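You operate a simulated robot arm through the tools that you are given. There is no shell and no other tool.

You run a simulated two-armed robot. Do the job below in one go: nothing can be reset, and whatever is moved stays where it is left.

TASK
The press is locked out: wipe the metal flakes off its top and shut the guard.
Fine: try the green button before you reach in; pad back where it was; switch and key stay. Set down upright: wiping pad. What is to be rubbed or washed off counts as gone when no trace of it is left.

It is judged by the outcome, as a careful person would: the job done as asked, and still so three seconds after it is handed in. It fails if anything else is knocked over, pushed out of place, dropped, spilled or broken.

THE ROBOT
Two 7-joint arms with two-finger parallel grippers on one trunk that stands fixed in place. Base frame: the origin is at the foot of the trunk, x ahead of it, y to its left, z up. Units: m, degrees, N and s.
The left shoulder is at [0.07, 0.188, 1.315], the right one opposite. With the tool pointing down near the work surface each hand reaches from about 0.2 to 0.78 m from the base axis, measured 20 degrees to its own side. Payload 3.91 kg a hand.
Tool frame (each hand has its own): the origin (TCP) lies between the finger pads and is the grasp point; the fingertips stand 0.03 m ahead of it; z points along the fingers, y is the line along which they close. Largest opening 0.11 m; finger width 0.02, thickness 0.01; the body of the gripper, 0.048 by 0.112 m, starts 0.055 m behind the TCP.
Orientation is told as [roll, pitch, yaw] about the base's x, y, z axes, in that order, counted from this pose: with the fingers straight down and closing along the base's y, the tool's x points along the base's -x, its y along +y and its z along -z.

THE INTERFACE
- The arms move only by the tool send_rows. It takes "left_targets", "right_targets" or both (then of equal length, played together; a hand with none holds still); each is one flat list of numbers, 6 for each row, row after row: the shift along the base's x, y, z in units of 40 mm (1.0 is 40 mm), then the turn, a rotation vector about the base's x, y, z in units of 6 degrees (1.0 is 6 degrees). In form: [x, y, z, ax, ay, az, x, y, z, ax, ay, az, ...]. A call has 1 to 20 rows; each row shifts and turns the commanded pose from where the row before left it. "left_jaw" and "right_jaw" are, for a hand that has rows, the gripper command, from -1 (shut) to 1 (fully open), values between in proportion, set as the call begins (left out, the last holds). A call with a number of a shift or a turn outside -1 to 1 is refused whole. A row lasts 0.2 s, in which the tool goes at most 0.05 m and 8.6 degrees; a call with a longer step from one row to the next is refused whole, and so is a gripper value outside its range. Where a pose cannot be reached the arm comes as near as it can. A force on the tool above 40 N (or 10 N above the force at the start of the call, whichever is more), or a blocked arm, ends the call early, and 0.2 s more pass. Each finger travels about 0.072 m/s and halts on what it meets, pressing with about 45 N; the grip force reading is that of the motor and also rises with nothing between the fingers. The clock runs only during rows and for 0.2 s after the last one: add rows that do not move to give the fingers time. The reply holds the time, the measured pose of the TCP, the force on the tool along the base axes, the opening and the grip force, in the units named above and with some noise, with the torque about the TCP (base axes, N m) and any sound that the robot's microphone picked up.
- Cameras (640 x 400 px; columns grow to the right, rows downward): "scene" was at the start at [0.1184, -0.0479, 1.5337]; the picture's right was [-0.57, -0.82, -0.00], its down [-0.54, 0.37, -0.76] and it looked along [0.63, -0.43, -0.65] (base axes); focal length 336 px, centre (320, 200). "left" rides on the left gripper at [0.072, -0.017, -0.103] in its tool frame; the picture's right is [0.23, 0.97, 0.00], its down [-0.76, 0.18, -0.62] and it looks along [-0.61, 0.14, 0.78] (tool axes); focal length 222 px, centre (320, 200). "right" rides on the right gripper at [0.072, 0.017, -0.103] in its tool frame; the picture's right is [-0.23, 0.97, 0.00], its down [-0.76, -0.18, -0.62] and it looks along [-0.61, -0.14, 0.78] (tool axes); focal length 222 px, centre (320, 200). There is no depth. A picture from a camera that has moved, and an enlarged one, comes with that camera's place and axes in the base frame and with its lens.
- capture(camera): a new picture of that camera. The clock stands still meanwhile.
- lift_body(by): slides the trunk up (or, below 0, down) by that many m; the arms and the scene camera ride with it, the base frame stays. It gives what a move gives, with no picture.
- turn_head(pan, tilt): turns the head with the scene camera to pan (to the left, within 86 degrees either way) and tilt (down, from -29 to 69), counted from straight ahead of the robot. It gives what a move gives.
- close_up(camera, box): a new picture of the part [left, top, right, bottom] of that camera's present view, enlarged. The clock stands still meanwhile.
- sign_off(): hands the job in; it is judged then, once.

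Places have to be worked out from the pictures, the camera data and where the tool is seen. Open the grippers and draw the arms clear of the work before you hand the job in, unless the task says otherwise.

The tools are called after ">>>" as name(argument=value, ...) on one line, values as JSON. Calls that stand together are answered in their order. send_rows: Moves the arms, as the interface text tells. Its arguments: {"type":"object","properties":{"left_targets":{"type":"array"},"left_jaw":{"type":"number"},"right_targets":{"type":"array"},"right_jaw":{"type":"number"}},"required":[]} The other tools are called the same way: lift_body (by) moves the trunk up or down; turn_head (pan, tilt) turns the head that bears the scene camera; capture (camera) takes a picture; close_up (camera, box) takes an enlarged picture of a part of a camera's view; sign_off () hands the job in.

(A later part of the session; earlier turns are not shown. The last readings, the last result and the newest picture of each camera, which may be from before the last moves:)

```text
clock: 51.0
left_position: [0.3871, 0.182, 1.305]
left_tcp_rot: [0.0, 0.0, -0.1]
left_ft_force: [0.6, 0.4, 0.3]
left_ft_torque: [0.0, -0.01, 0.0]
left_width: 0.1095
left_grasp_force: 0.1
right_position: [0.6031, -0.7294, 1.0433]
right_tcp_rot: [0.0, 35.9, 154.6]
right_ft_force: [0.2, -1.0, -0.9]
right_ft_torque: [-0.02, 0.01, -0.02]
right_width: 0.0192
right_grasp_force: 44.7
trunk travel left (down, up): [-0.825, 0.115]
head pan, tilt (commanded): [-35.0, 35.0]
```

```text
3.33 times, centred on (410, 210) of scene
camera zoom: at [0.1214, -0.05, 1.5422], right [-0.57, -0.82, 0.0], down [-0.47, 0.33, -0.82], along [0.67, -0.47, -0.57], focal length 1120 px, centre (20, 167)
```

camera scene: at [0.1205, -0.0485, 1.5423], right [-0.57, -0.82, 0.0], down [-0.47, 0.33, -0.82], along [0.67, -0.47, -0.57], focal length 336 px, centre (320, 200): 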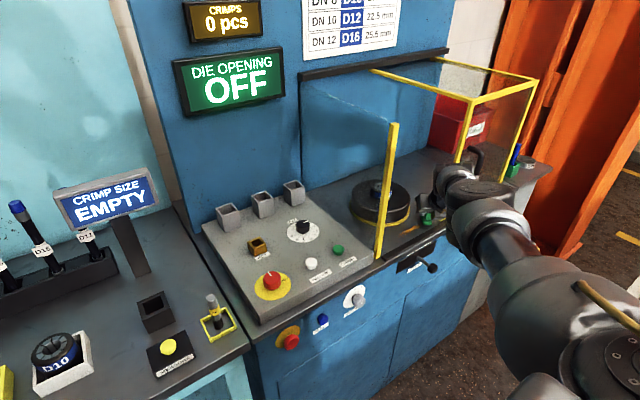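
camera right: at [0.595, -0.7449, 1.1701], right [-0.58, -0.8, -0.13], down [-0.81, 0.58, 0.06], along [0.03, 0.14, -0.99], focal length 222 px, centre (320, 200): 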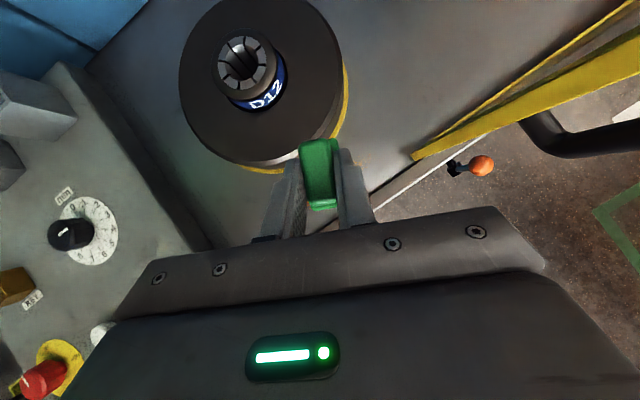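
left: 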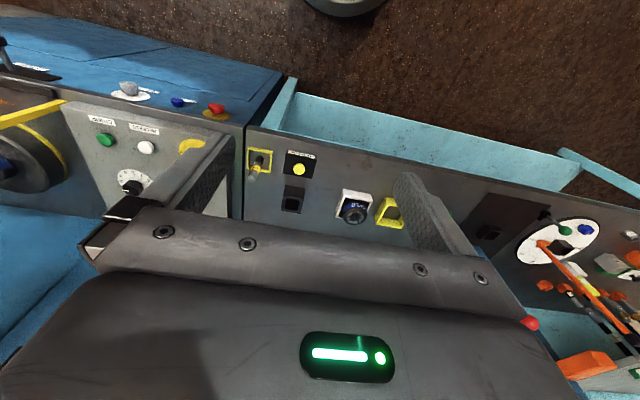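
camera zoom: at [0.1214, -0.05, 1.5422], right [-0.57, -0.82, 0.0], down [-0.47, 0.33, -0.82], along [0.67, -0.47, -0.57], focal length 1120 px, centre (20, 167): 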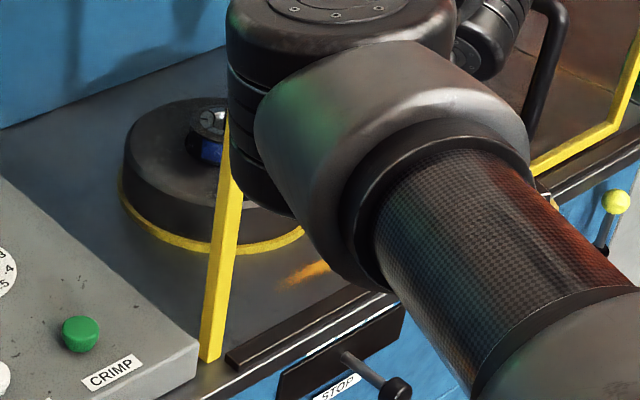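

The hand kept its attitude; the left part of the flakes remains. I raise the hand to z 1.15, then lower the trunk 0.2 m so the shoulder is nearer wrist height.

>>> send_rows(right_targets=[0, 0, 0.9, 0, 0, 0, 0, 0, 0.9, 0, 0, 0, 0, 0, 0.87, 0, 0, 0, 0, 0, 0, 0, 0, 0])

>>> lift_body(by=-0.1)

>>> capture(camera="scene")

>>> capture(camera="left")

```text
clock: 52.0
left_position: [0.3868, 0.1828, 1.306]
left_tcp_rot: [0.0, 0.0, 0.1]
left_ft_force: [-0.5, -0.4, -0.3]
left_ft_torque: [-0.01, -0.01, -0.03]
left_width: 0.1099
left_grasp_force: 0.0
right_position: [0.6026, -0.7315, 1.1496]
right_tcp_rot: [0.0, 35.8, 154.6]
right_ft_force: [0.6, 0.4, -0.7]
right_ft_torque: [0.01, 0.0, -0.01]
right_width: 0.0187
right_grasp_force: 45.4
trunk travel left (down, up): [-0.825, 0.115]
head pan, tilt (commanded): [-35.0, 35.0]
```

```text
clock: 53.3
left_position: [0.3862, 0.1811, 1.2049]
left_tcp_rot: [0.0, 0.0, 0.1]
left_ft_force: [-0.4, -0.5, 0.0]
left_ft_torque: [0.01, -0.01, 0.0]
left_width: 0.1096
left_grasp_force: 0.0
right_position: [0.6031, -0.7298, 1.0501]
right_tcp_rot: [0.0, 35.9, 154.7]
right_ft_force: [0.3, 0.3, -0.5]
right_ft_torque: [0.04, 0.03, 0.01]
right_width: 0.019
right_grasp_force: 45.3
trunk travel left (down, up): [-0.725, 0.215]
head pan, tilt (commanded): [-35.0, 35.0]
```

```text
taken
camera scene: at [0.1207, -0.0506, 1.4423], right [-0.57, -0.82, 0.0], down [-0.47, 0.33, -0.82], along [0.67, -0.47, -0.57], focal length 336 px, centre (320, 200)
```

scene: 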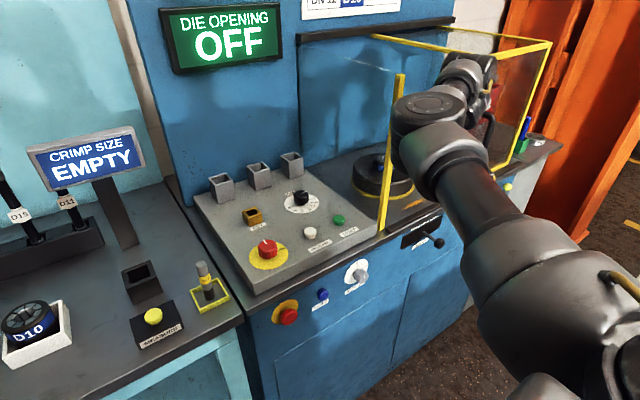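

```text
taken
camera left: at [0.3138, 0.1657, 1.3082], right [-0.23, 0.97, 0.0], down [0.76, 0.18, 0.62], along [0.61, 0.14, -0.78], focal length 222 px, centre (320, 200)
```

left: 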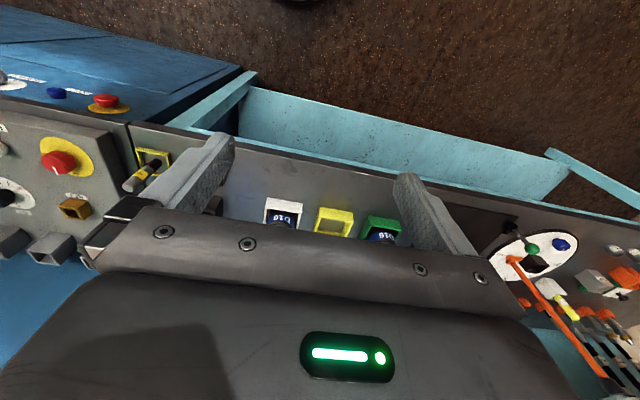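

All clear. I lower the trunk another 9 cm; the pad will then hang about 3 cm above the bed.

>>> lift_body(by=-0.09)

>>> capture(camera="scene")

>>> capture(camera="right")

```text
clock: 54.5
left_position: [0.3859, 0.1817, 1.1151]
left_tcp_rot: [0.0, -0.1, 0.0]
left_ft_force: [0.5, 0.7, -0.1]
left_ft_torque: [0.03, -0.03, -0.01]
left_width: 0.1098
left_grasp_force: 0.2
right_position: [0.6028, -0.73, 0.9602]
right_tcp_rot: [0.0, 35.9, 154.6]
right_ft_force: [0.4, -0.4, -0.5]
right_ft_torque: [0.02, 0.02, -0.01]
right_width: 0.019
right_grasp_force: 45.5
trunk travel left (down, up): [-0.635, 0.305]
head pan, tilt (commanded): [-35.0, 35.0]
```

```text
taken
camera scene: at [0.1205, -0.0505, 1.3523], right [-0.57, -0.82, 0.0], down [-0.47, 0.33, -0.82], along [0.67, -0.47, -0.57], focal length 336 px, centre (320, 200)
```

scene: 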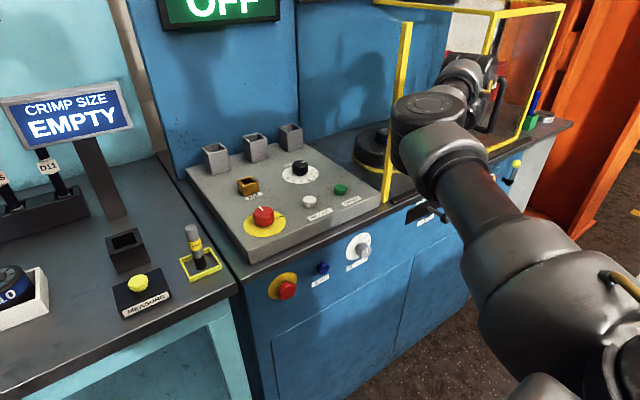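

```text
taken
camera right: at [0.594, -0.7457, 1.0868], right [-0.58, -0.8, -0.13], down [-0.81, 0.58, 0.06], along [0.03, 0.14, -0.99], focal length 222 px, centre (320, 200)
```

right: 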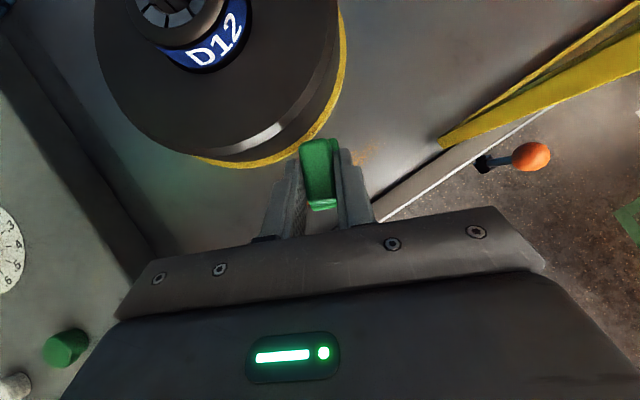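

Some faint flakes remain to the right of the pad. I lower to contact again and stroke right to y ≈ -0.80, turning the hand as I go, then hold.

>>> send_rows(right_targets=[0, 0, -0.6, 0, 0, 0, 0, 0, -0.3, 0, 0, 0, 0, -0.25, 0, 0, 0, -0.33, 0, -0.25, 0, 0, 0, -0.33, 0, -0.25, 0, 0, 0, -0.33, 0, -0.25, 0, 0, 0, -0.33, 0, -0.25, 0, 0, 0, -0.33, 0, -0.25, 0, 0, 0, -0.33, 0, -0.2, 0, 0, 0, 0, 0, 0, 0, 0, 0, 0])

>>> capture(camera="right")

>>> capture(camera="scene")

```text
clock: 56.8
left_position: [0.3845, 0.1847, 1.1144]
left_tcp_rot: [0.0, -0.1, 0.1]
left_ft_force: [-0.1, 0.4, -0.3]
left_ft_torque: [0.01, -0.02, -0.02]
left_width: 0.1101
left_grasp_force: 0.0
right_position: [0.6029, -0.7969, 0.9263]
right_tcp_rot: [0.1, 36.0, 142.7]
right_ft_force: [0.5, 6.0, 8.2]
right_ft_torque: [0.02, -0.04, 0.06]
right_width: 0.0188
right_grasp_force: 45.6
trunk travel left (down, up): [-0.635, 0.305]
head pan, tilt (commanded): [-35.0, 35.0]
```

```text
taken
camera right: at [0.5902, -0.8093, 1.0532], right [-0.74, -0.66, -0.13], down [-0.67, 0.74, 0.06], along [0.06, 0.13, -0.99], focal length 222 px, centre (320, 200)
```

right: 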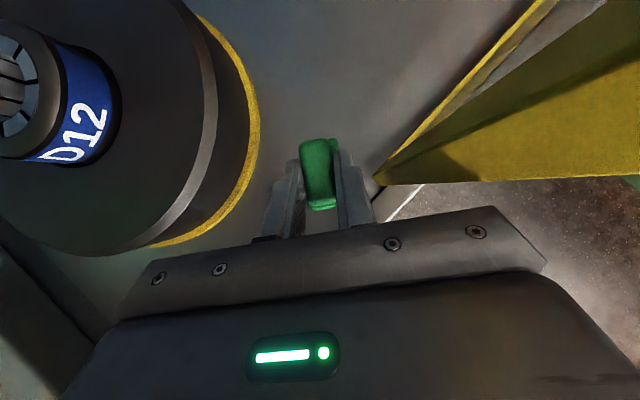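

```text
taken
camera scene: at [0.1198, -0.0475, 1.3524], right [-0.57, -0.82, 0.0], down [-0.47, 0.33, -0.82], along [0.67, -0.47, -0.57], focal length 336 px, centre (320, 200)
```

scene: 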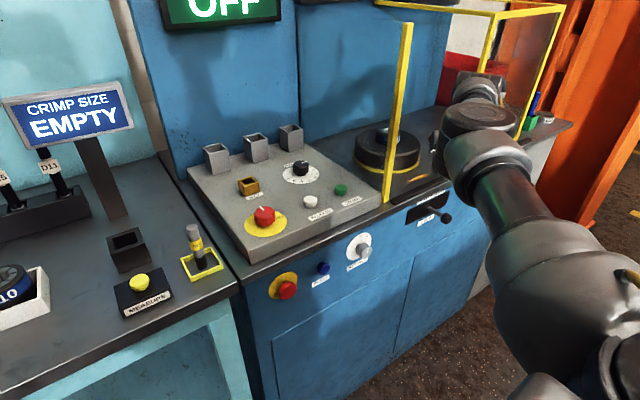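

Good contact (8 N) to y -0.797, close beside the guard frame, so no further right. I stroke back left to y ≈ -0.70, turning the hand back.

>>> send_rows(right_targets=[0, 0.295, 0, 0, 0, 0.41, 0, 0.295, 0, 0, 0, 0.41, 0, 0.295, 0, 0, 0, 0.41, 0, 0.295, 0, 0, 0, 0.41, 0, 0.295, 0, 0, 0, 0.41, 0, 0.295, 0, 0, 0, 0.41, 0, 0.295, 0, 0, 0, 0.41, 0, 0.295, 0, 0, 0, 0.41, 0, 0, 0, 0, 0, 0])

>>> capture(camera="right")

>>> capture(camera="scene")

```text
clock: 58.8
left_position: [0.3844, 0.1825, 1.116]
left_tcp_rot: [0.1, -0.2, -0.1]
left_ft_force: [-0.3, -0.5, 0.1]
left_ft_torque: [0.02, -0.01, 0.01]
left_width: 0.1103
left_grasp_force: 0.3
right_position: [0.6019, -0.7047, 0.9266]
right_tcp_rot: [0.2, 36.3, 162.5]
right_ft_force: [0.3, -14.6, 22.8]
right_ft_torque: [-0.47, -0.1, -0.12]
right_width: 0.0191
right_grasp_force: 45.2
trunk travel left (down, up): [-0.635, 0.305]
head pan, tilt (commanded): [-35.0, 35.0]
```

```text
taken
camera right: at [0.594, -0.7204, 1.0531], right [-0.47, -0.87, -0.13], down [-0.88, 0.47, 0.05], along [0.01, 0.14, -0.99], focal length 222 px, centre (320, 200)
```

right: 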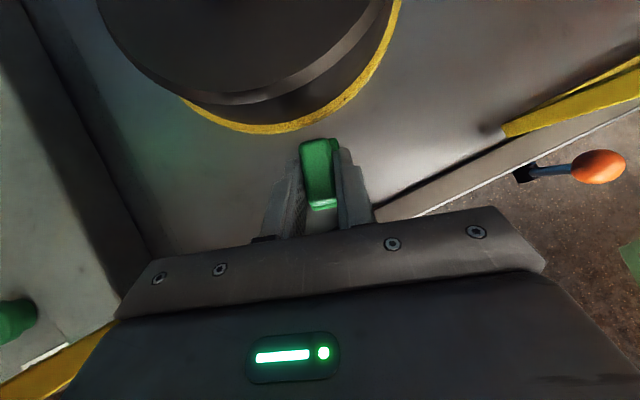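

```text
taken
camera scene: at [0.118, -0.0496, 1.3526], right [-0.57, -0.82, 0.0], down [-0.47, 0.33, -0.82], along [0.67, -0.47, -0.57], focal length 336 px, centre (320, 200)
```

scene: 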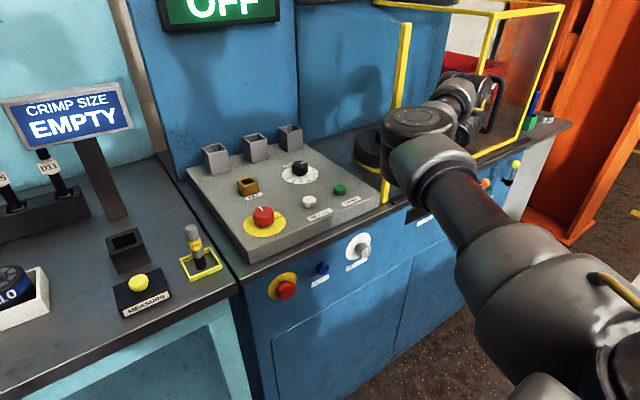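

The right side looks clean; load rose to 23 N while dragging, so I ease up 1.5 mm. The post is about 5 cm clear of the hand; I continue left to y ≈ -0.665.

>>> send_rows(right_targets=[0, 0.2, 0.04, 0, 0, 0.4, 0, 0.25, 0, 0, 0, 0.4, 0, 0.25, 0, 0, 0, 0.4, 0, 0.25, 0, 0, 0, 0.4, 0, 0, 0, 0, 0, 0])

>>> capture(camera="right")

>>> capture(camera="scene")

```text
clock: 60.0
left_position: [0.3857, 0.1825, 1.1161]
left_tcp_rot: [0.0, -0.1, 0.1]
left_ft_force: [-0.5, 0.0, -0.4]
left_ft_torque: [0.0, -0.01, 0.0]
left_width: 0.11
left_grasp_force: 0.1
right_position: [0.6019, -0.6655, 0.9263]
right_tcp_rot: [-0.1, 35.9, 171.9]
right_ft_force: [-1.0, -5.8, 10.6]
right_ft_torque: [-0.18, -0.1, -0.03]
right_width: 0.0189
right_grasp_force: 45.1
trunk travel left (down, up): [-0.635, 0.305]
head pan, tilt (commanded): [-35.0, 35.0]
```

```text
taken
camera right: at [0.5984, -0.6829, 1.0531], right [-0.32, -0.94, -0.13], down [-0.95, 0.31, 0.06], along [-0.01, 0.15, -0.99], focal length 222 px, centre (320, 200)
```

right: 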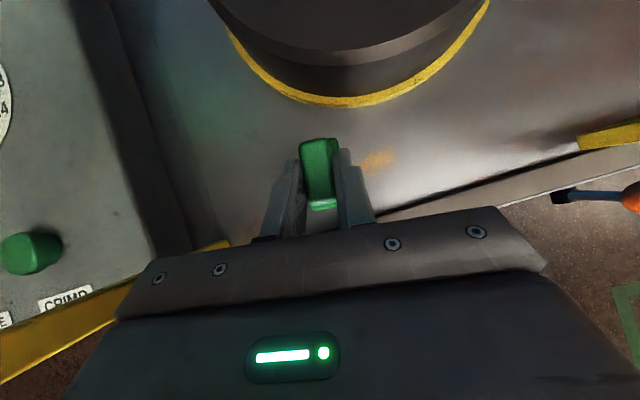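

```text
taken
camera scene: at [0.1192, -0.0502, 1.3523], right [-0.57, -0.82, 0.0], down [-0.47, 0.33, -0.82], along [0.67, -0.47, -0.57], focal length 336 px, centre (320, 200)
```

scene: 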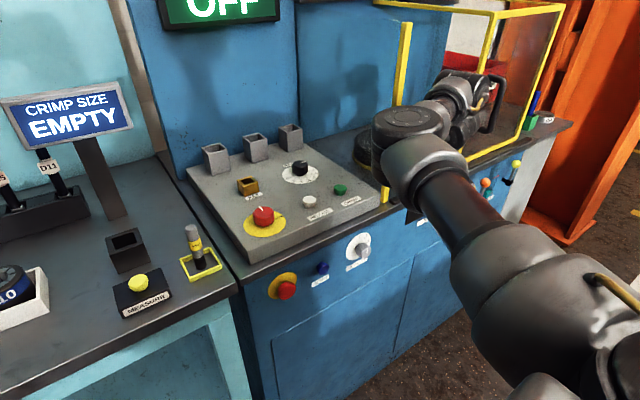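

Faint flakes remain near (0.613, -0.709), so wiping takes several passes. I do a full stroke right and back left over the whole patch.

>>> send_rows(right_targets=[0, -0.32, 0, 0, 0, -0.45, 0, -0.32, 0, 0, 0, -0.45, 0, -0.32, 0, 0, 0, -0.45, 0, -0.32, 0, 0, 0, -0.45, 0, -0.32, 0, 0, 0, -0.45, 0, -0.32, 0, 0, 0, -0.45, 0, -0.32, 0, 0, 0, -0.45, 0, -0.32, 0, 0, 0, -0.45, 0, -0.32, 0, 0, 0, -0.45, 0, -0.32, 0, 0, 0, -0.45, 0, 0.32, 0, 0, 0, 0.45, 0, 0.32, 0, 0, 0, 0.45, 0, 0.32, 0, 0, 0, 0.45, 0, 0.32, 0, 0, 0, 0.45, 0, 0.32, 0, 0, 0, 0.45, 0, 0.32, 0, 0, 0, 0.45, 0, 0.32, 0, 0, 0, 0.45, 0, 0.32, 0, 0, 0, 0.45, 0, 0.32, 0, 0, 0, 0.45, 0, 0.32, 0, 0, 0, 0.45])

>>> capture(camera="right")

>>> close_up(camera="right", box=[240, 100, 560, 230])

```text
clock: 64.2
left_position: [0.3845, 0.1833, 1.1159]
left_tcp_rot: [0.1, 0.0, 0.0]
left_ft_force: [0.9, 0.3, -0.5]
left_ft_torque: [0.02, 0.01, 0.02]
left_width: 0.11
left_grasp_force: 0.1
right_position: [0.6018, -0.6659, 0.9272]
right_tcp_rot: [0.1, 36.0, 172.0]
right_ft_force: [0.4, -5.9, 7.8]
right_ft_torque: [-0.19, -0.1, -0.06]
right_width: 0.0189
right_grasp_force: 44.8
trunk travel left (down, up): [-0.635, 0.305]
head pan, tilt (commanded): [-35.0, 35.0]
```

```text
taken
camera right: at [0.5981, -0.6829, 1.0532], right [-0.32, -0.94, -0.13], down [-0.95, 0.31, 0.06], along [-0.01, 0.14, -0.99], focal length 222 px, centre (320, 200)
```

right: 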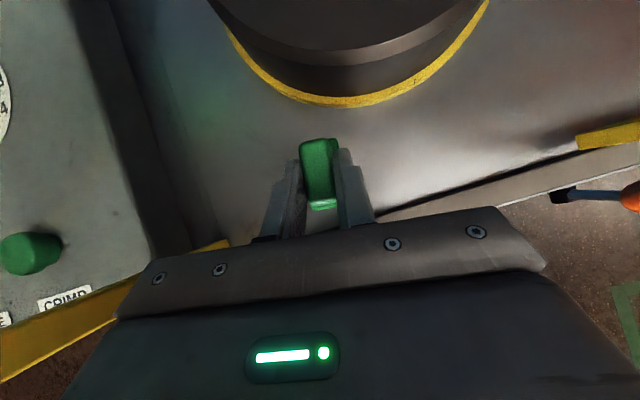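

```text
2.00 times, centred on (400, 165) of right
camera zoom: at [0.5981, -0.6829, 1.0532], right [-0.32, -0.94, -0.13], down [-0.95, 0.31, 0.06], along [-0.01, 0.14, -0.99], focal length 444 px, centre (160, 270)
```

zoom: 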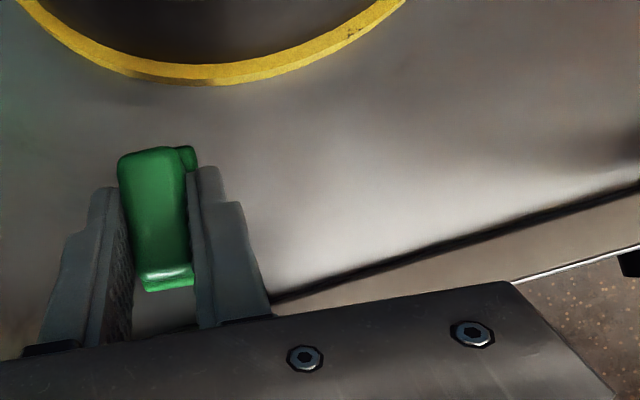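

It now looks clean right of the pad. For safety I make one more round pass, slightly deeper on the way right and slightly nearer on the way back.

>>> send_rows(right_targets=[0.1, 0, 0, 0, 0, 0, 0, -0.355, 0, 0, 0, -0.5, 0, -0.355, 0, 0, 0, -0.5, 0, -0.355, 0, 0, 0, -0.5, 0, -0.355, 0, 0, 0, -0.5, 0, -0.355, 0, 0, 0, -0.5, 0, -0.355, 0, 0, 0, -0.5, 0, -0.355, 0, 0, 0, -0.5, 0, -0.355, 0, 0, 0, -0.5, 0, -0.355, 0, 0, 0, -0.5, -0.17, 0, 0, 0, 0, 0, 0, 0.355, 0, 0, 0, 0.5, 0, 0.355, 0, 0, 0, 0.5, 0, 0.355, 0, 0, 0, 0.5, 0, 0.355, 0, 0, 0, 0.5, 0, 0.355, 0, 0, 0, 0.5, 0, 0.355, 0, 0, 0, 0.5, 0, 0.355, 0, 0, 0, 0.5, 0, 0.355, 0, 0, 0, 0.5, 0, 0.355, 0, 0, 0, 0.5])

>>> capture(camera="right")

```text
clock: 68.3
left_position: [0.385, 0.1812, 1.1172]
left_tcp_rot: [0.0, 0.0, -0.1]
left_ft_force: [0.1, 0.0, 0.3]
left_ft_torque: [0.01, 0.0, 0.02]
left_width: 0.11
left_grasp_force: 0.0
right_position: [0.6, -0.6659, 0.9273]
right_tcp_rot: [0.1, 35.9, 172.2]
right_ft_force: [0.5, -6.9, 9.8]
right_ft_torque: [-0.22, -0.09, -0.06]
right_width: 0.0189
right_grasp_force: 45.0
trunk travel left (down, up): [-0.635, 0.305]
head pan, tilt (commanded): [-35.0, 35.0]
```

```text
taken
camera right: at [0.5959, -0.6828, 1.0533], right [-0.32, -0.94, -0.13], down [-0.95, 0.31, 0.06], along [-0.01, 0.14, -0.99], focal length 222 px, centre (320, 200)
```

right: 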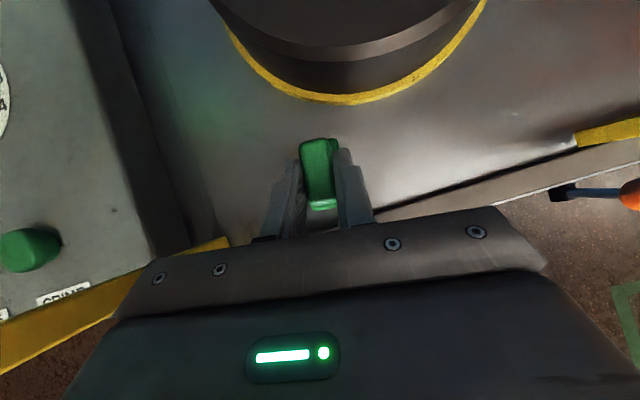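

I lift the pad, draw it back out of the opening and look at the bed from above.

>>> send_rows(right_targets=[0, -0.2, 0.8, 0, 0, 0, 0, -0.3, 0.9, 0, 0, 0, 0, -0.3, 0.9, 0, 0, 0, 0, -0.2, 0.9, 0, 0, 0, -0.9, 0, 0.3, 0, 0, -0.4, -0.9, 0, 0, 0, 0, -0.8, -0.9, 0, 0, 0, 0, -0.8, -0.9, 0, 0, 0, 0, -0.8, 0, 0, 0, 0, 0, 0])

>>> capture(camera="right")

>>> close_up(camera="right", box=[190, 40, 350, 140])

>>> capture(camera="scene")

```text
clock: 70.3
left_position: [0.3875, 0.1806, 1.116]
left_tcp_rot: [-0.1, 0.0, 0.1]
left_ft_force: [-0.2, 0.8, -0.3]
left_ft_torque: [-0.02, -0.01, -0.02]
left_width: 0.11
left_grasp_force: 0.0
right_position: [0.4571, -0.7073, 1.0775]
right_tcp_rot: [-0.1, 35.8, 155.2]
right_ft_force: [0.6, 0.1, 0.2]
right_ft_torque: [-0.02, -0.01, -0.01]
right_width: 0.0191
right_grasp_force: 45.1
trunk travel left (down, up): [-0.635, 0.305]
head pan, tilt (commanded): [-35.0, 35.0]
```

```text
taken
camera right: at [0.4486, -0.722, 1.2039], right [-0.58, -0.81, -0.13], down [-0.82, 0.57, 0.06], along [0.03, 0.14, -0.99], focal length 222 px, centre (320, 200)
```

right: 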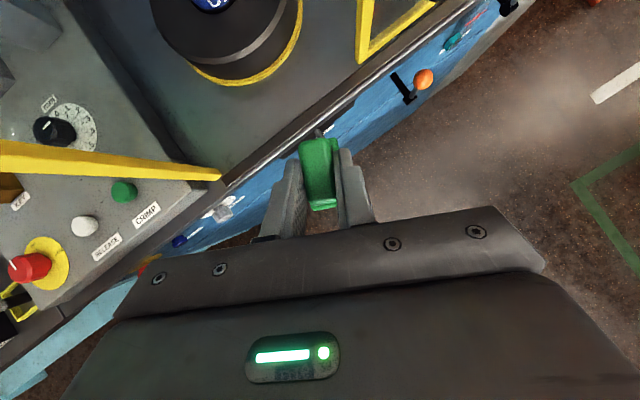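

```text
4.00 times, centred on (270, 90) of right
camera zoom: at [0.4486, -0.722, 1.2039], right [-0.58, -0.81, -0.13], down [-0.82, 0.57, 0.06], along [0.03, 0.14, -0.99], focal length 888 px, centre (520, 640)
```

zoom: 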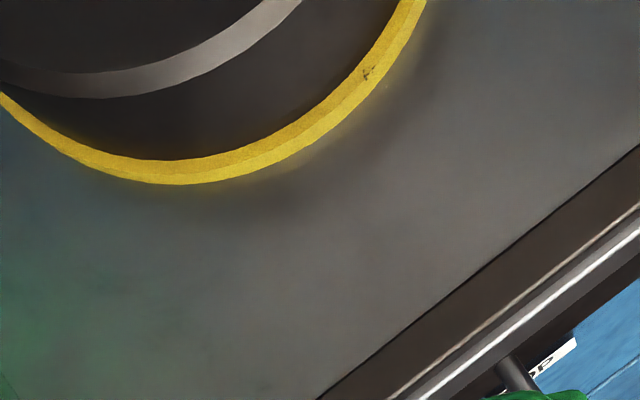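

```text
taken
camera scene: at [0.1216, -0.0511, 1.3521], right [-0.57, -0.82, 0.0], down [-0.47, 0.33, -0.82], along [0.67, -0.47, -0.57], focal length 336 px, centre (320, 200)
```

scene: 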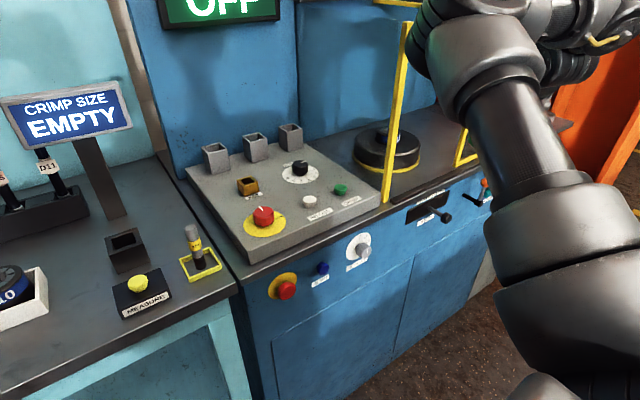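

The bed is clean with no trace left, and the pad has not shifted in the grip. I carry it back: left along the front while squaring the hand to 180°.

>>> send_rows(right_targets=[0, 0.853, 0.03, 0, 0, 0.413, 0, 0.853, 0.03, 0, 0, 0.413, 0, 0.853, 0.03, 0, 0, 0.413, 0, 0.853, 0.03, 0, 0, 0.413, 0, 0.853, 0.03, 0, 0, 0.413, 0, 0.853, 0.03, 0, 0, 0.413, 0, 0.853, 0.03, 0, 0, 0.413, 0, 0.853, 0.03, 0, 0, 0.413, 0, 0.853, 0.03, 0, 0, 0.413, 0, 0.853, 0.03, 0, 0, 0.413, 0, 0, 0, 0, 0, 0])

>>> capture(camera="scene")

>>> capture(camera="right")

```text
clock: 72.8
left_position: [0.386, 0.1808, 1.1163]
left_tcp_rot: [0.0, 0.0, 0.0]
left_ft_force: [0.1, -0.4, 0.0]
left_ft_torque: [0.02, 0.03, -0.01]
left_width: 0.1097
left_grasp_force: 0.0
right_position: [0.4524, -0.3761, 1.0818]
right_tcp_rot: [-1.8, 35.1, 177.2]
right_ft_force: [0.3, -1.3, -0.7]
right_ft_torque: [0.01, -0.03, -0.01]
right_width: 0.019
right_grasp_force: 44.8
trunk travel left (down, up): [-0.635, 0.305]
head pan, tilt (commanded): [-35.0, 35.0]
```

```text
taken
camera scene: at [0.1209, -0.0516, 1.3522], right [-0.57, -0.82, 0.0], down [-0.47, 0.33, -0.82], along [0.67, -0.47, -0.57], focal length 336 px, centre (320, 200)
```

scene: 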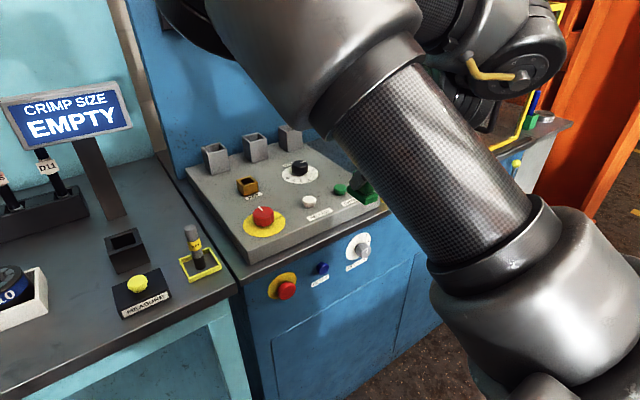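

```text
taken
camera right: at [0.4519, -0.3971, 1.2069], right [-0.22, -0.96, -0.16], down [-0.98, 0.21, 0.08], along [-0.04, 0.17, -0.98], focal length 222 px, centre (320, 200)
```

right: 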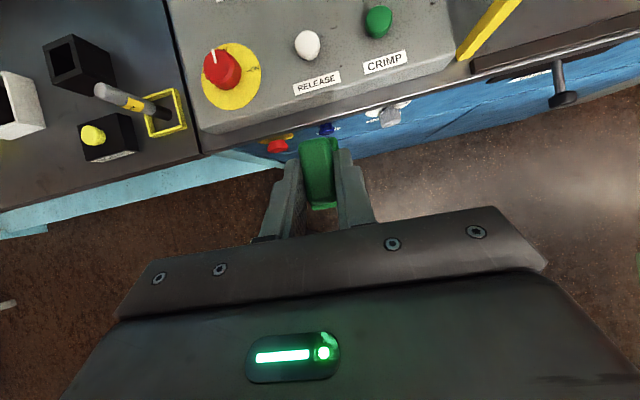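

The measured pose lags the command a little (roll -1.8°, y -0.376). I wait a moment to see whether it settles.

>>> send_rows(right_targets=[0, 0, 0, 0, 0, 0, 0, 0, 0, 0, 0, 0])

```text
clock: 73.3
left_position: [0.3859, 0.1827, 1.116]
left_tcp_rot: [0.0, 0.0, 0.1]
left_ft_force: [0.0, 0.4, 1.2]
left_ft_torque: [-0.01, -0.01, -0.01]
left_width: 0.1097
left_grasp_force: 0.0
right_position: [0.4522, -0.3752, 1.0817]
right_tcp_rot: [-1.8, 35.2, 177.2]
right_ft_force: [-0.5, 0.1, 0.1]
right_ft_torque: [-0.01, 0.01, 0.0]
right_width: 0.0191
right_grasp_force: 45.1
trunk travel left (down, up): [-0.635, 0.305]
head pan, tilt (commanded): [-35.0, 35.0]
```

It stays offset, so a link of the arm is probably pressing lightly on something near the trunk or head. I move the hand forward, which stretches the arm away, and check.

>>> send_rows(right_targets=[0.8, 0, 0.1, 0, 0, 0, 0.9, 0, 0.1, 0, 0, 0, 0.9, 0, 0.1, 0, 0, 0, 0, 0, 0, 0, 0, 0])

>>> capture(camera="scene")

>>> capture(camera="left")

```text
clock: 74.3
left_position: [0.3863, 0.1815, 1.1148]
left_tcp_rot: [0.0, 0.0, 0.0]
left_ft_force: [0.6, -0.2, -0.6]
left_ft_torque: [0.03, 0.0, -0.01]
left_width: 0.1102
left_grasp_force: 0.0
right_position: [0.5573, -0.376, 1.1008]
right_tcp_rot: [-2.1, 36.1, 177.5]
right_ft_force: [-0.1, -0.8, -0.1]
right_ft_torque: [0.02, 0.04, 0.0]
right_width: 0.0189
right_grasp_force: 44.9
trunk travel left (down, up): [-0.635, 0.305]
head pan, tilt (commanded): [-35.0, 35.0]
```

```text
taken
camera scene: at [0.1209, -0.0508, 1.3522], right [-0.57, -0.82, 0.0], down [-0.47, 0.33, -0.82], along [0.67, -0.47, -0.57], focal length 336 px, centre (320, 200)
```

scene: 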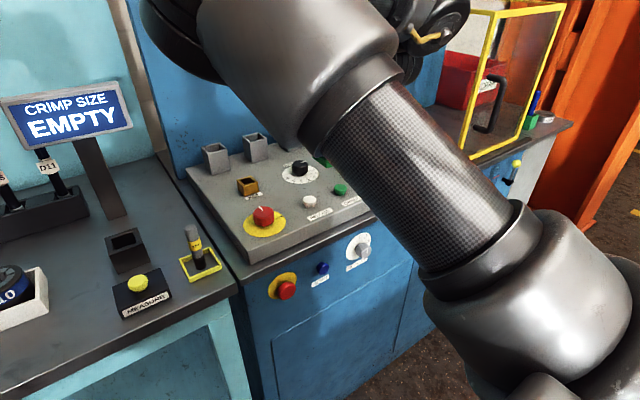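

```text
taken
camera left: at [0.314, 0.1654, 1.218], right [-0.23, 0.97, 0.0], down [0.76, 0.18, 0.62], along [0.61, 0.14, -0.78], focal length 222 px, centre (320, 200)
```

left: 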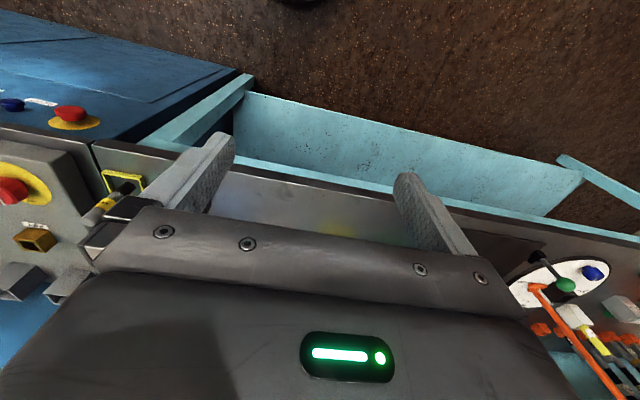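

The offset moved along unchanged, so the command itself seems to have been re-based rather than the arm being pressed. I correct the attitude and y by the measured error.

>>> send_rows(right_targets=[0, 0.24, -0.1, -0.283, 0.033, 0.211, 0, 0, 0, 0, 0, 0, 0, 0, 0, 0, 0, 0])

```text
clock: 75.3
left_position: [0.3862, 0.1809, 1.1151]
left_tcp_rot: [0.0, 0.0, 0.1]
left_ft_force: [-1.4, 0.3, -1.0]
left_ft_torque: [0.01, -0.01, -0.01]
left_width: 0.1098
left_grasp_force: 0.0
right_position: [0.5537, -0.3733, 1.0594]
right_tcp_rot: [0.6, 31.5, 179.5]
right_ft_force: [-0.6, -0.7, -0.4]
right_ft_torque: [0.01, -0.03, 0.02]
right_width: 0.019
right_grasp_force: 45.4
trunk travel left (down, up): [-0.635, 0.305]
head pan, tilt (commanded): [-35.0, 35.0]
stopped in row 3 (right hand): the arm was blocked; the commanded pose is now the measured one
```

The arm is really being blocked by something near its elbow. I look before moving on.

>>> capture(camera="scene")

>>> capture(camera="right")

>>> turn_head(pan=-20, tilt=0)

>>> capture(camera="scene")

```text
taken
camera scene: at [0.1212, -0.0507, 1.3522], right [-0.57, -0.82, 0.0], down [-0.47, 0.33, -0.82], along [0.67, -0.47, -0.57], focal length 336 px, centre (320, 200)
```

scene: 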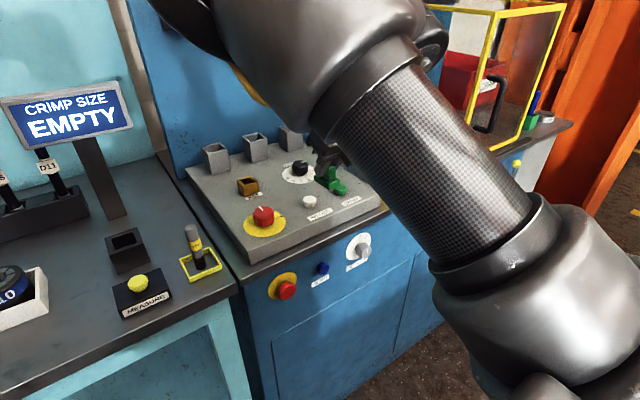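

```text
taken
camera right: at [0.5612, -0.3897, 1.185], right [-0.21, -0.97, -0.11], down [-0.97, 0.19, 0.13], along [-0.11, 0.13, -0.98], focal length 222 px, centre (320, 200)
```

right: 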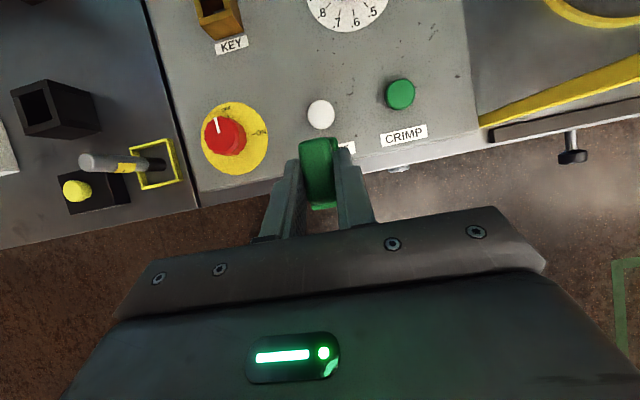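

```text
clock: 76.4
left_position: [0.3867, 0.1822, 1.1153]
left_tcp_rot: [0.0, 0.0, 0.1]
left_ft_force: [-0.5, -0.1, -0.3]
left_ft_torque: [-0.05, 0.03, -0.06]
left_width: 0.1101
left_grasp_force: 0.1
right_position: [0.5525, -0.3721, 1.0593]
right_tcp_rot: [0.6, 31.4, 179.6]
right_ft_force: [-1.2, -0.2, -0.5]
right_ft_torque: [0.02, -0.05, 0.0]
right_width: 0.0191
right_grasp_force: 45.2
trunk travel left (down, up): [-0.635, 0.305]
head pan, tilt (commanded): [-20.0, 0.0]
```

```text
taken
camera scene: at [0.1334, -0.0309, 1.4083], right [-0.34, -0.94, 0.0], down [0.0, 0.0, -1.0], along [0.94, -0.34, 0.0], focal length 336 px, centre (320, 200)
```

scene: 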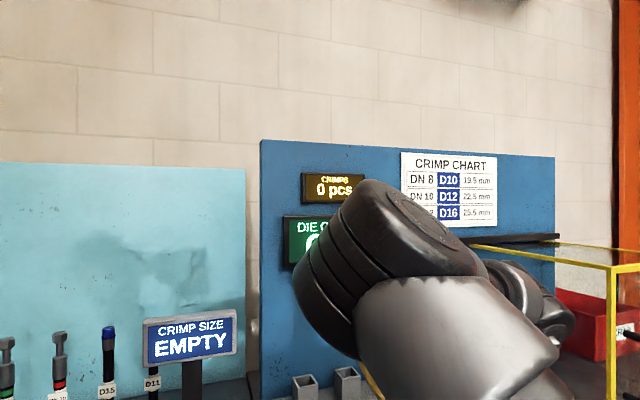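

The elbow has folded up to about (0.33, -0.15, 1.36), close by the head, because the lowered shoulder is level with the wrist. I raise the trunk back 0.19 m so the arm can unfold downward.

>>> lift_body(by=0.19)

>>> send_rows(right_targets=[0.4, 0, -0.4, 0, 0, 0, 0.4, 0, -0.6, 0, 0, 0, 0.4, 0, -0.8, 0, 0, 0, 0, 0, -0.8, 0, 0, 0, 0, 0, -0.8, 0, 0, 0, 0, 0, 0, 0, 0, 0])

>>> turn_head(pan=-35, tilt=35)

>>> capture(camera="scene")

>>> capture(camera="right")

```text
clock: 78.4
left_position: [0.3863, 0.1823, 1.3067]
left_tcp_rot: [0.0, -0.1, 0.0]
left_ft_force: [-0.4, 0.8, -0.5]
left_ft_torque: [-0.04, 0.0, -0.03]
left_width: 0.1098
left_grasp_force: 0.1
right_position: [0.5541, -0.373, 1.2506]
right_tcp_rot: [0.6, 31.4, 179.7]
right_ft_force: [0.0, -0.6, -0.3]
right_ft_torque: [-0.04, 0.01, -0.01]
right_width: 0.0189
right_grasp_force: 45.3
trunk travel left (down, up): [-0.825, 0.115]
head pan, tilt (commanded): [-20.0, 0.0]
```

```text
clock: 79.8
left_position: [0.3862, 0.1817, 1.3061]
left_tcp_rot: [0.1, -0.1, 0.0]
left_ft_force: [-0.7, 0.4, 0.6]
left_ft_torque: [0.03, -0.02, -0.01]
left_width: 0.1101
left_grasp_force: 0.0
right_position: [0.6008, -0.3698, 1.1149]
right_tcp_rot: [0.7, 31.6, 179.9]
right_ft_force: [0.7, 0.5, -0.8]
right_ft_torque: [-0.01, 0.0, 0.04]
right_width: 0.0189
right_grasp_force: 44.8
trunk travel left (down, up): [-0.825, 0.115]
head pan, tilt (commanded): [-20.0, 0.0]
```

```text
clock: 80.8
left_position: [0.3867, 0.1806, 1.3052]
left_tcp_rot: [0.0, 0.0, 0.1]
left_ft_force: [0.6, 0.4, 0.2]
left_ft_torque: [-0.01, 0.01, -0.01]
left_width: 0.11
left_grasp_force: 0.1
right_position: [0.6007, -0.3713, 1.1141]
right_tcp_rot: [0.8, 31.5, 179.9]
right_ft_force: [-0.6, -0.9, -0.5]
right_ft_torque: [0.0, -0.01, 0.04]
right_width: 0.019
right_grasp_force: 45.5
trunk travel left (down, up): [-0.825, 0.115]
head pan, tilt (commanded): [-35.0, 35.0]
```

```text
taken
camera scene: at [0.1211, -0.0505, 1.5423], right [-0.57, -0.82, 0.0], down [-0.47, 0.33, -0.82], along [0.67, -0.47, -0.57], focal length 336 px, centre (320, 200)
```

scene: 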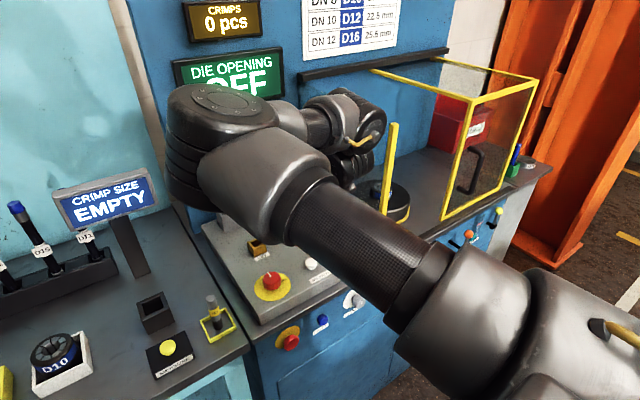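

```text
taken
camera right: at [0.6091, -0.3869, 1.2404], right [-0.2, -0.97, -0.11], down [-0.97, 0.19, 0.13], along [-0.11, 0.13, -0.99], focal length 222 px, centre (320, 200)
```

right: 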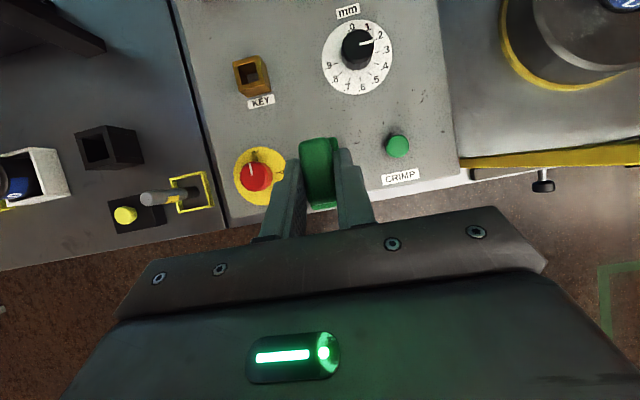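

The arm follows again. I restore the 35.9° pitch and go forward to the hover above the pad's place.

>>> send_rows(right_targets=[0, 0, 0, 0.108, -0.733, 0.08, 0.89, 0.022, -0.1, 0, 0, 0, 0.89, 0.022, -0.1, 0, 0, 0, 0.89, 0.022, -0.15, 0, 0, 0, 0.89, 0.022, -0.15, 0, 0, 0, 0.89, 0.022, -0.15, 0, 0, 0, 0.89, 0.022, -0.2, 0, 0, 0, 0, 0, 0, 0, 0, 0])

>>> capture(camera="right")

>>> close_up(camera="right", box=[260, 100, 420, 240])

```text
clock: 82.7
left_position: [0.3854, 0.1818, 1.3049]
left_tcp_rot: [0.0, 0.1, 0.0]
left_ft_force: [0.4, 0.6, 0.4]
left_ft_torque: [-0.03, 0.0, -0.01]
left_width: 0.11
left_grasp_force: 0.0
right_position: [0.8153, -0.3646, 1.0813]
right_tcp_rot: [0.1, 35.9, 179.9]
right_ft_force: [-0.8, -0.4, -0.3]
right_ft_torque: [0.0, 0.02, 0.07]
right_width: 0.019
right_grasp_force: 45.6
trunk travel left (down, up): [-0.825, 0.115]
head pan, tilt (commanded): [-35.0, 35.0]
```

```text
taken
camera right: at [0.8126, -0.3834, 1.2072], right [-0.19, -0.97, -0.13], down [-0.98, 0.18, 0.06], along [-0.03, 0.14, -0.99], focal length 222 px, centre (320, 200)
```

right: 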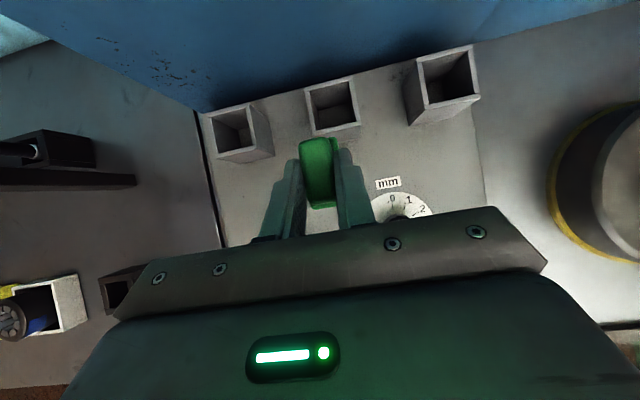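

```text
2.86 times, centred on (340, 170) of right
camera zoom: at [0.8126, -0.3834, 1.2072], right [-0.19, -0.97, -0.13], down [-0.98, 0.18, 0.06], along [-0.03, 0.14, -0.99], focal length 635 px, centre (263, 286)
```

zoom: 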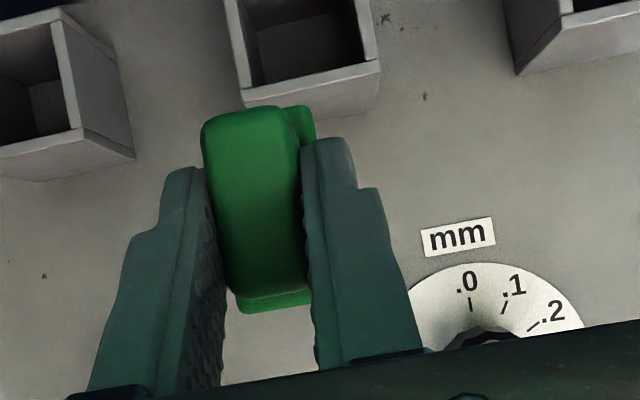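

The hover matches the pick-up view. I lower to just above the panel.

>>> send_rows(right_targets=[0, -0.02, -0.8, 0, 0, 0, 0, 0, -0.9, 0, 0, 0, 0, 0, -0.7, 0, 0, 0, 0, 0, -0.25, 0, 0, 0, 0, 0, -0.1, 0, 0, 0, 0, 0, 0, 0, 0, 0])

>>> close_up(camera="right", box=[220, 80, 420, 240])

```text
clock: 84.0
left_position: [0.3866, 0.1823, 1.304]
left_tcp_rot: [0.1, 0.0, 0.1]
left_ft_force: [0.3, -0.8, 1.0]
left_ft_torque: [-0.02, 0.03, 0.0]
left_width: 0.11
left_grasp_force: 0.1
right_position: [0.8145, -0.3662, 0.97]
right_tcp_rot: [0.2, 35.9, 179.9]
right_ft_force: [0.5, 0.5, -0.2]
right_ft_torque: [0.02, 0.01, 0.0]
right_width: 0.0189
right_grasp_force: 44.8
trunk travel left (down, up): [-0.825, 0.115]
head pan, tilt (commanded): [-35.0, 35.0]
```

```text
2.50 times, centred on (320, 160) of right
camera zoom: at [0.8129, -0.3837, 1.0964], right [-0.19, -0.97, -0.13], down [-0.98, 0.18, 0.06], along [-0.03, 0.14, -0.99], focal length 555 px, centre (320, 300)
```

zoom: 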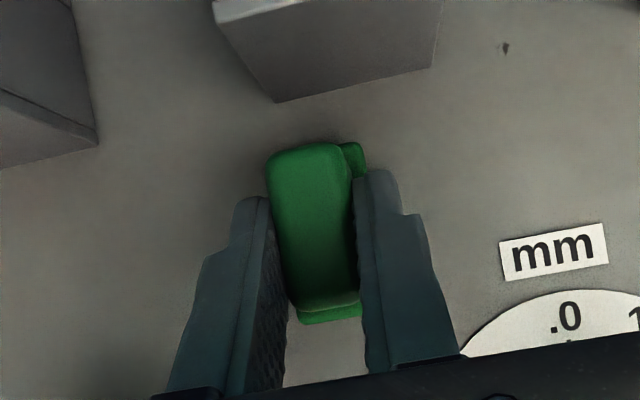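

Everything lines up with the original view within about 1 mm. I lower the last few millimetres until light contact.

>>> send_rows(right_targets=[0, 0, -0.06, 0, 0, 0, 0, 0, -0.05, 0, 0, 0, 0, 0, 0, 0, 0, 0])

```text
clock: 84.8
left_position: [0.386, 0.1811, 1.3058]
left_tcp_rot: [0.0, -0.1, 0.0]
left_ft_force: [0.6, 0.5, 0.0]
left_ft_torque: [-0.01, 0.01, -0.01]
left_width: 0.1101
left_grasp_force: 0.2
right_position: [0.8155, -0.3671, 0.9667]
right_tcp_rot: [0.2, 36.0, 179.9]
right_ft_force: [1.4, -2.3, 3.3]
right_ft_torque: [-0.05, -0.07, -0.02]
right_width: 0.0189
right_grasp_force: 44.9
trunk travel left (down, up): [-0.825, 0.115]
head pan, tilt (commanded): [-35.0, 35.0]
```

Light contact at 3 N, so the pad stands on the panel. I open the jaw.

>>> send_rows(right_targets=[0, 0, 0, 0, 0, 0, 0, 0, 0, 0, 0, 0, 0, 0, 0, 0, 0, 0, 0, 0, 0, 0, 0, 0], right_jaw=0.09)

>>> close_up(camera="right", box=[220, 80, 420, 240])

```text
clock: 85.8
left_position: [0.385, 0.182, 1.3042]
left_tcp_rot: [0.0, 0.0, 0.2]
left_ft_force: [0.6, 0.2, -0.6]
left_ft_torque: [-0.02, 0.01, -0.01]
left_width: 0.1098
left_grasp_force: 0.1
right_position: [0.8131, -0.3654, 0.9645]
right_tcp_rot: [0.1, 35.9, 180.0]
right_ft_force: [-0.7, 0.8, 0.1]
right_ft_torque: [-0.03, -0.01, 0.02]
right_width: 0.06
right_grasp_force: 0.2
trunk travel left (down, up): [-0.825, 0.115]
head pan, tilt (commanded): [-35.0, 35.0]
```

```text
2.50 times, centred on (320, 160) of right
camera zoom: at [0.8134, -0.3837, 1.0918], right [-0.19, -0.97, -0.13], down [-0.98, 0.18, 0.06], along [-0.03, 0.14, -0.99], focal length 555 px, centre (320, 300)
```

zoom: 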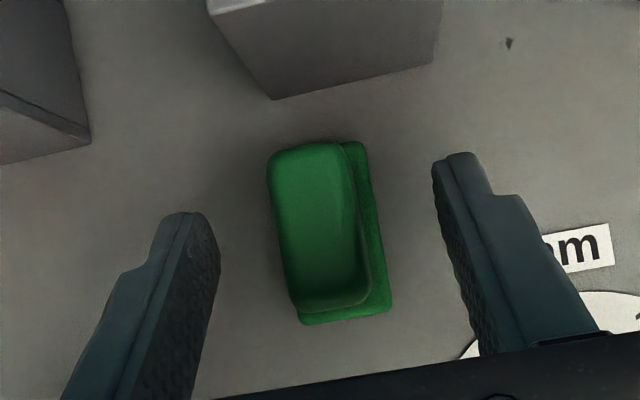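

The pad stands upright, within about 1.5 mm of where it was. I raise the hand straight up.

>>> send_rows(right_targets=[0, 0, 0.4, 0, 0, 0, 0, 0, 0.9, 0, 0, 0, 0, 0, 0.9, 0, 0, 0, 0, 0, 0.9, 0, 0, 0, 0, 0, 0, 0, 0, 0])

>>> capture(camera="right")

```text
clock: 87.0
left_position: [0.3858, 0.1822, 1.3051]
left_tcp_rot: [0.0, 0.0, 0.1]
left_ft_force: [-0.4, 0.2, 0.4]
left_ft_torque: [0.02, -0.02, 0.04]
left_width: 0.1102
left_grasp_force: 0.0
right_position: [0.816, -0.3676, 1.0892]
right_tcp_rot: [0.0, 35.8, 179.9]
right_ft_force: [0.4, 0.4, -0.6]
right_ft_torque: [-0.01, 0.04, 0.02]
right_width: 0.0599
right_grasp_force: 0.1
trunk travel left (down, up): [-0.825, 0.115]
head pan, tilt (commanded): [-35.0, 35.0]
```

```text
taken
camera right: at [0.8136, -0.3846, 1.216], right [-0.19, -0.97, -0.13], down [-0.98, 0.18, 0.06], along [-0.03, 0.14, -0.99], focal length 222 px, centre (320, 200)
```

right: 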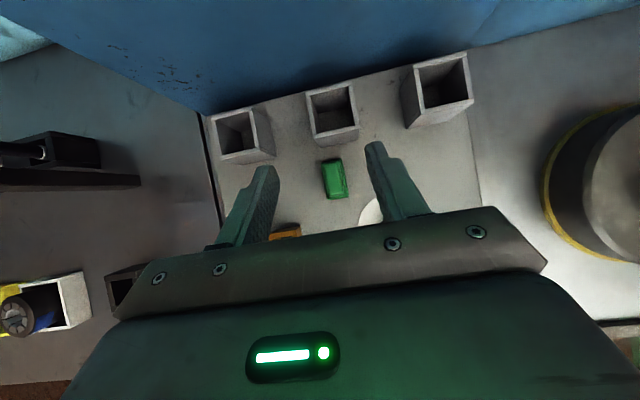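

The pad stays put. Now the guard: its bow handle is near (0.53, -0.89), z 0.97–1.11. I retreat the way I came, then go right along the front turning the hand to point at it.

>>> send_rows(right_targets=[-1, 0, 0, 0, 0, 0, -1, 0, 0, 0, 0, 0, -1, 0, 0, 0, 0, 0, -1, 0, 0, 0, 0, 0, -1, 0, 0, 0, 0, 0, -1, 0, 0, 0, 0, 0, -1, 0, 0, 0, 0, 0, -1, 0, 0, 0, 0, 0, -1, 0, 0, 0, 0, 0, 0, -0.9, 0, 0, 0, -0.6, 0, -0.9, 0, 0, 0, -0.6, 0, -0.9, 0, 0, 0, -0.6, 0, -0.9, 0, 0, 0, -0.6, 0, -0.9, 0, 0, 0, -0.6, 0, -0.9, 0, 0, 0, -0.6, 0, -0.9, 0, 0, 0, -0.6, 0, -0.9, 0, 0, 0, -0.6, 0, 0, 0, 0, 0, 0])

>>> capture(camera="scene")

>>> capture(camera="right")

```text
clock: 90.8
left_position: [0.3867, 0.1817, 1.305]
left_tcp_rot: [0.0, 0.0, 0.1]
left_ft_force: [-0.2, 0.2, -0.2]
left_ft_torque: [-0.03, 0.0, 0.04]
left_width: 0.1102
left_grasp_force: 0.1
right_position: [0.4543, -0.6541, 1.0894]
right_tcp_rot: [0.1, 35.9, 151.1]
right_ft_force: [-0.1, 0.2, 0.3]
right_ft_torque: [0.0, -0.03, 0.0]
right_width: 0.0601
right_grasp_force: 0.0
trunk travel left (down, up): [-0.825, 0.115]
head pan, tilt (commanded): [-35.0, 35.0]
```

```text
taken
camera scene: at [0.1207, -0.0501, 1.5423], right [-0.57, -0.82, 0.0], down [-0.47, 0.33, -0.82], along [0.67, -0.47, -0.57], focal length 336 px, centre (320, 200)
```

scene: 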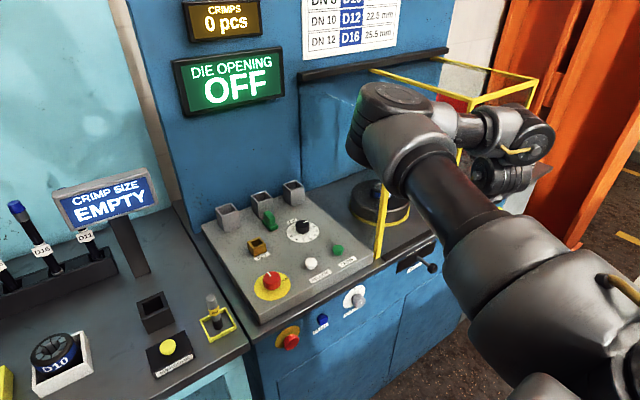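

```text
taken
camera right: at [0.4457, -0.6688, 1.2164], right [-0.63, -0.76, -0.13], down [-0.77, 0.63, 0.06], along [0.04, 0.14, -0.99], focal length 222 px, centre (320, 200)
```

right: 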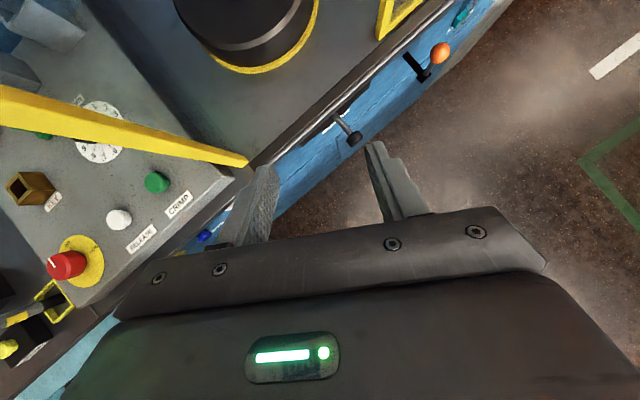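

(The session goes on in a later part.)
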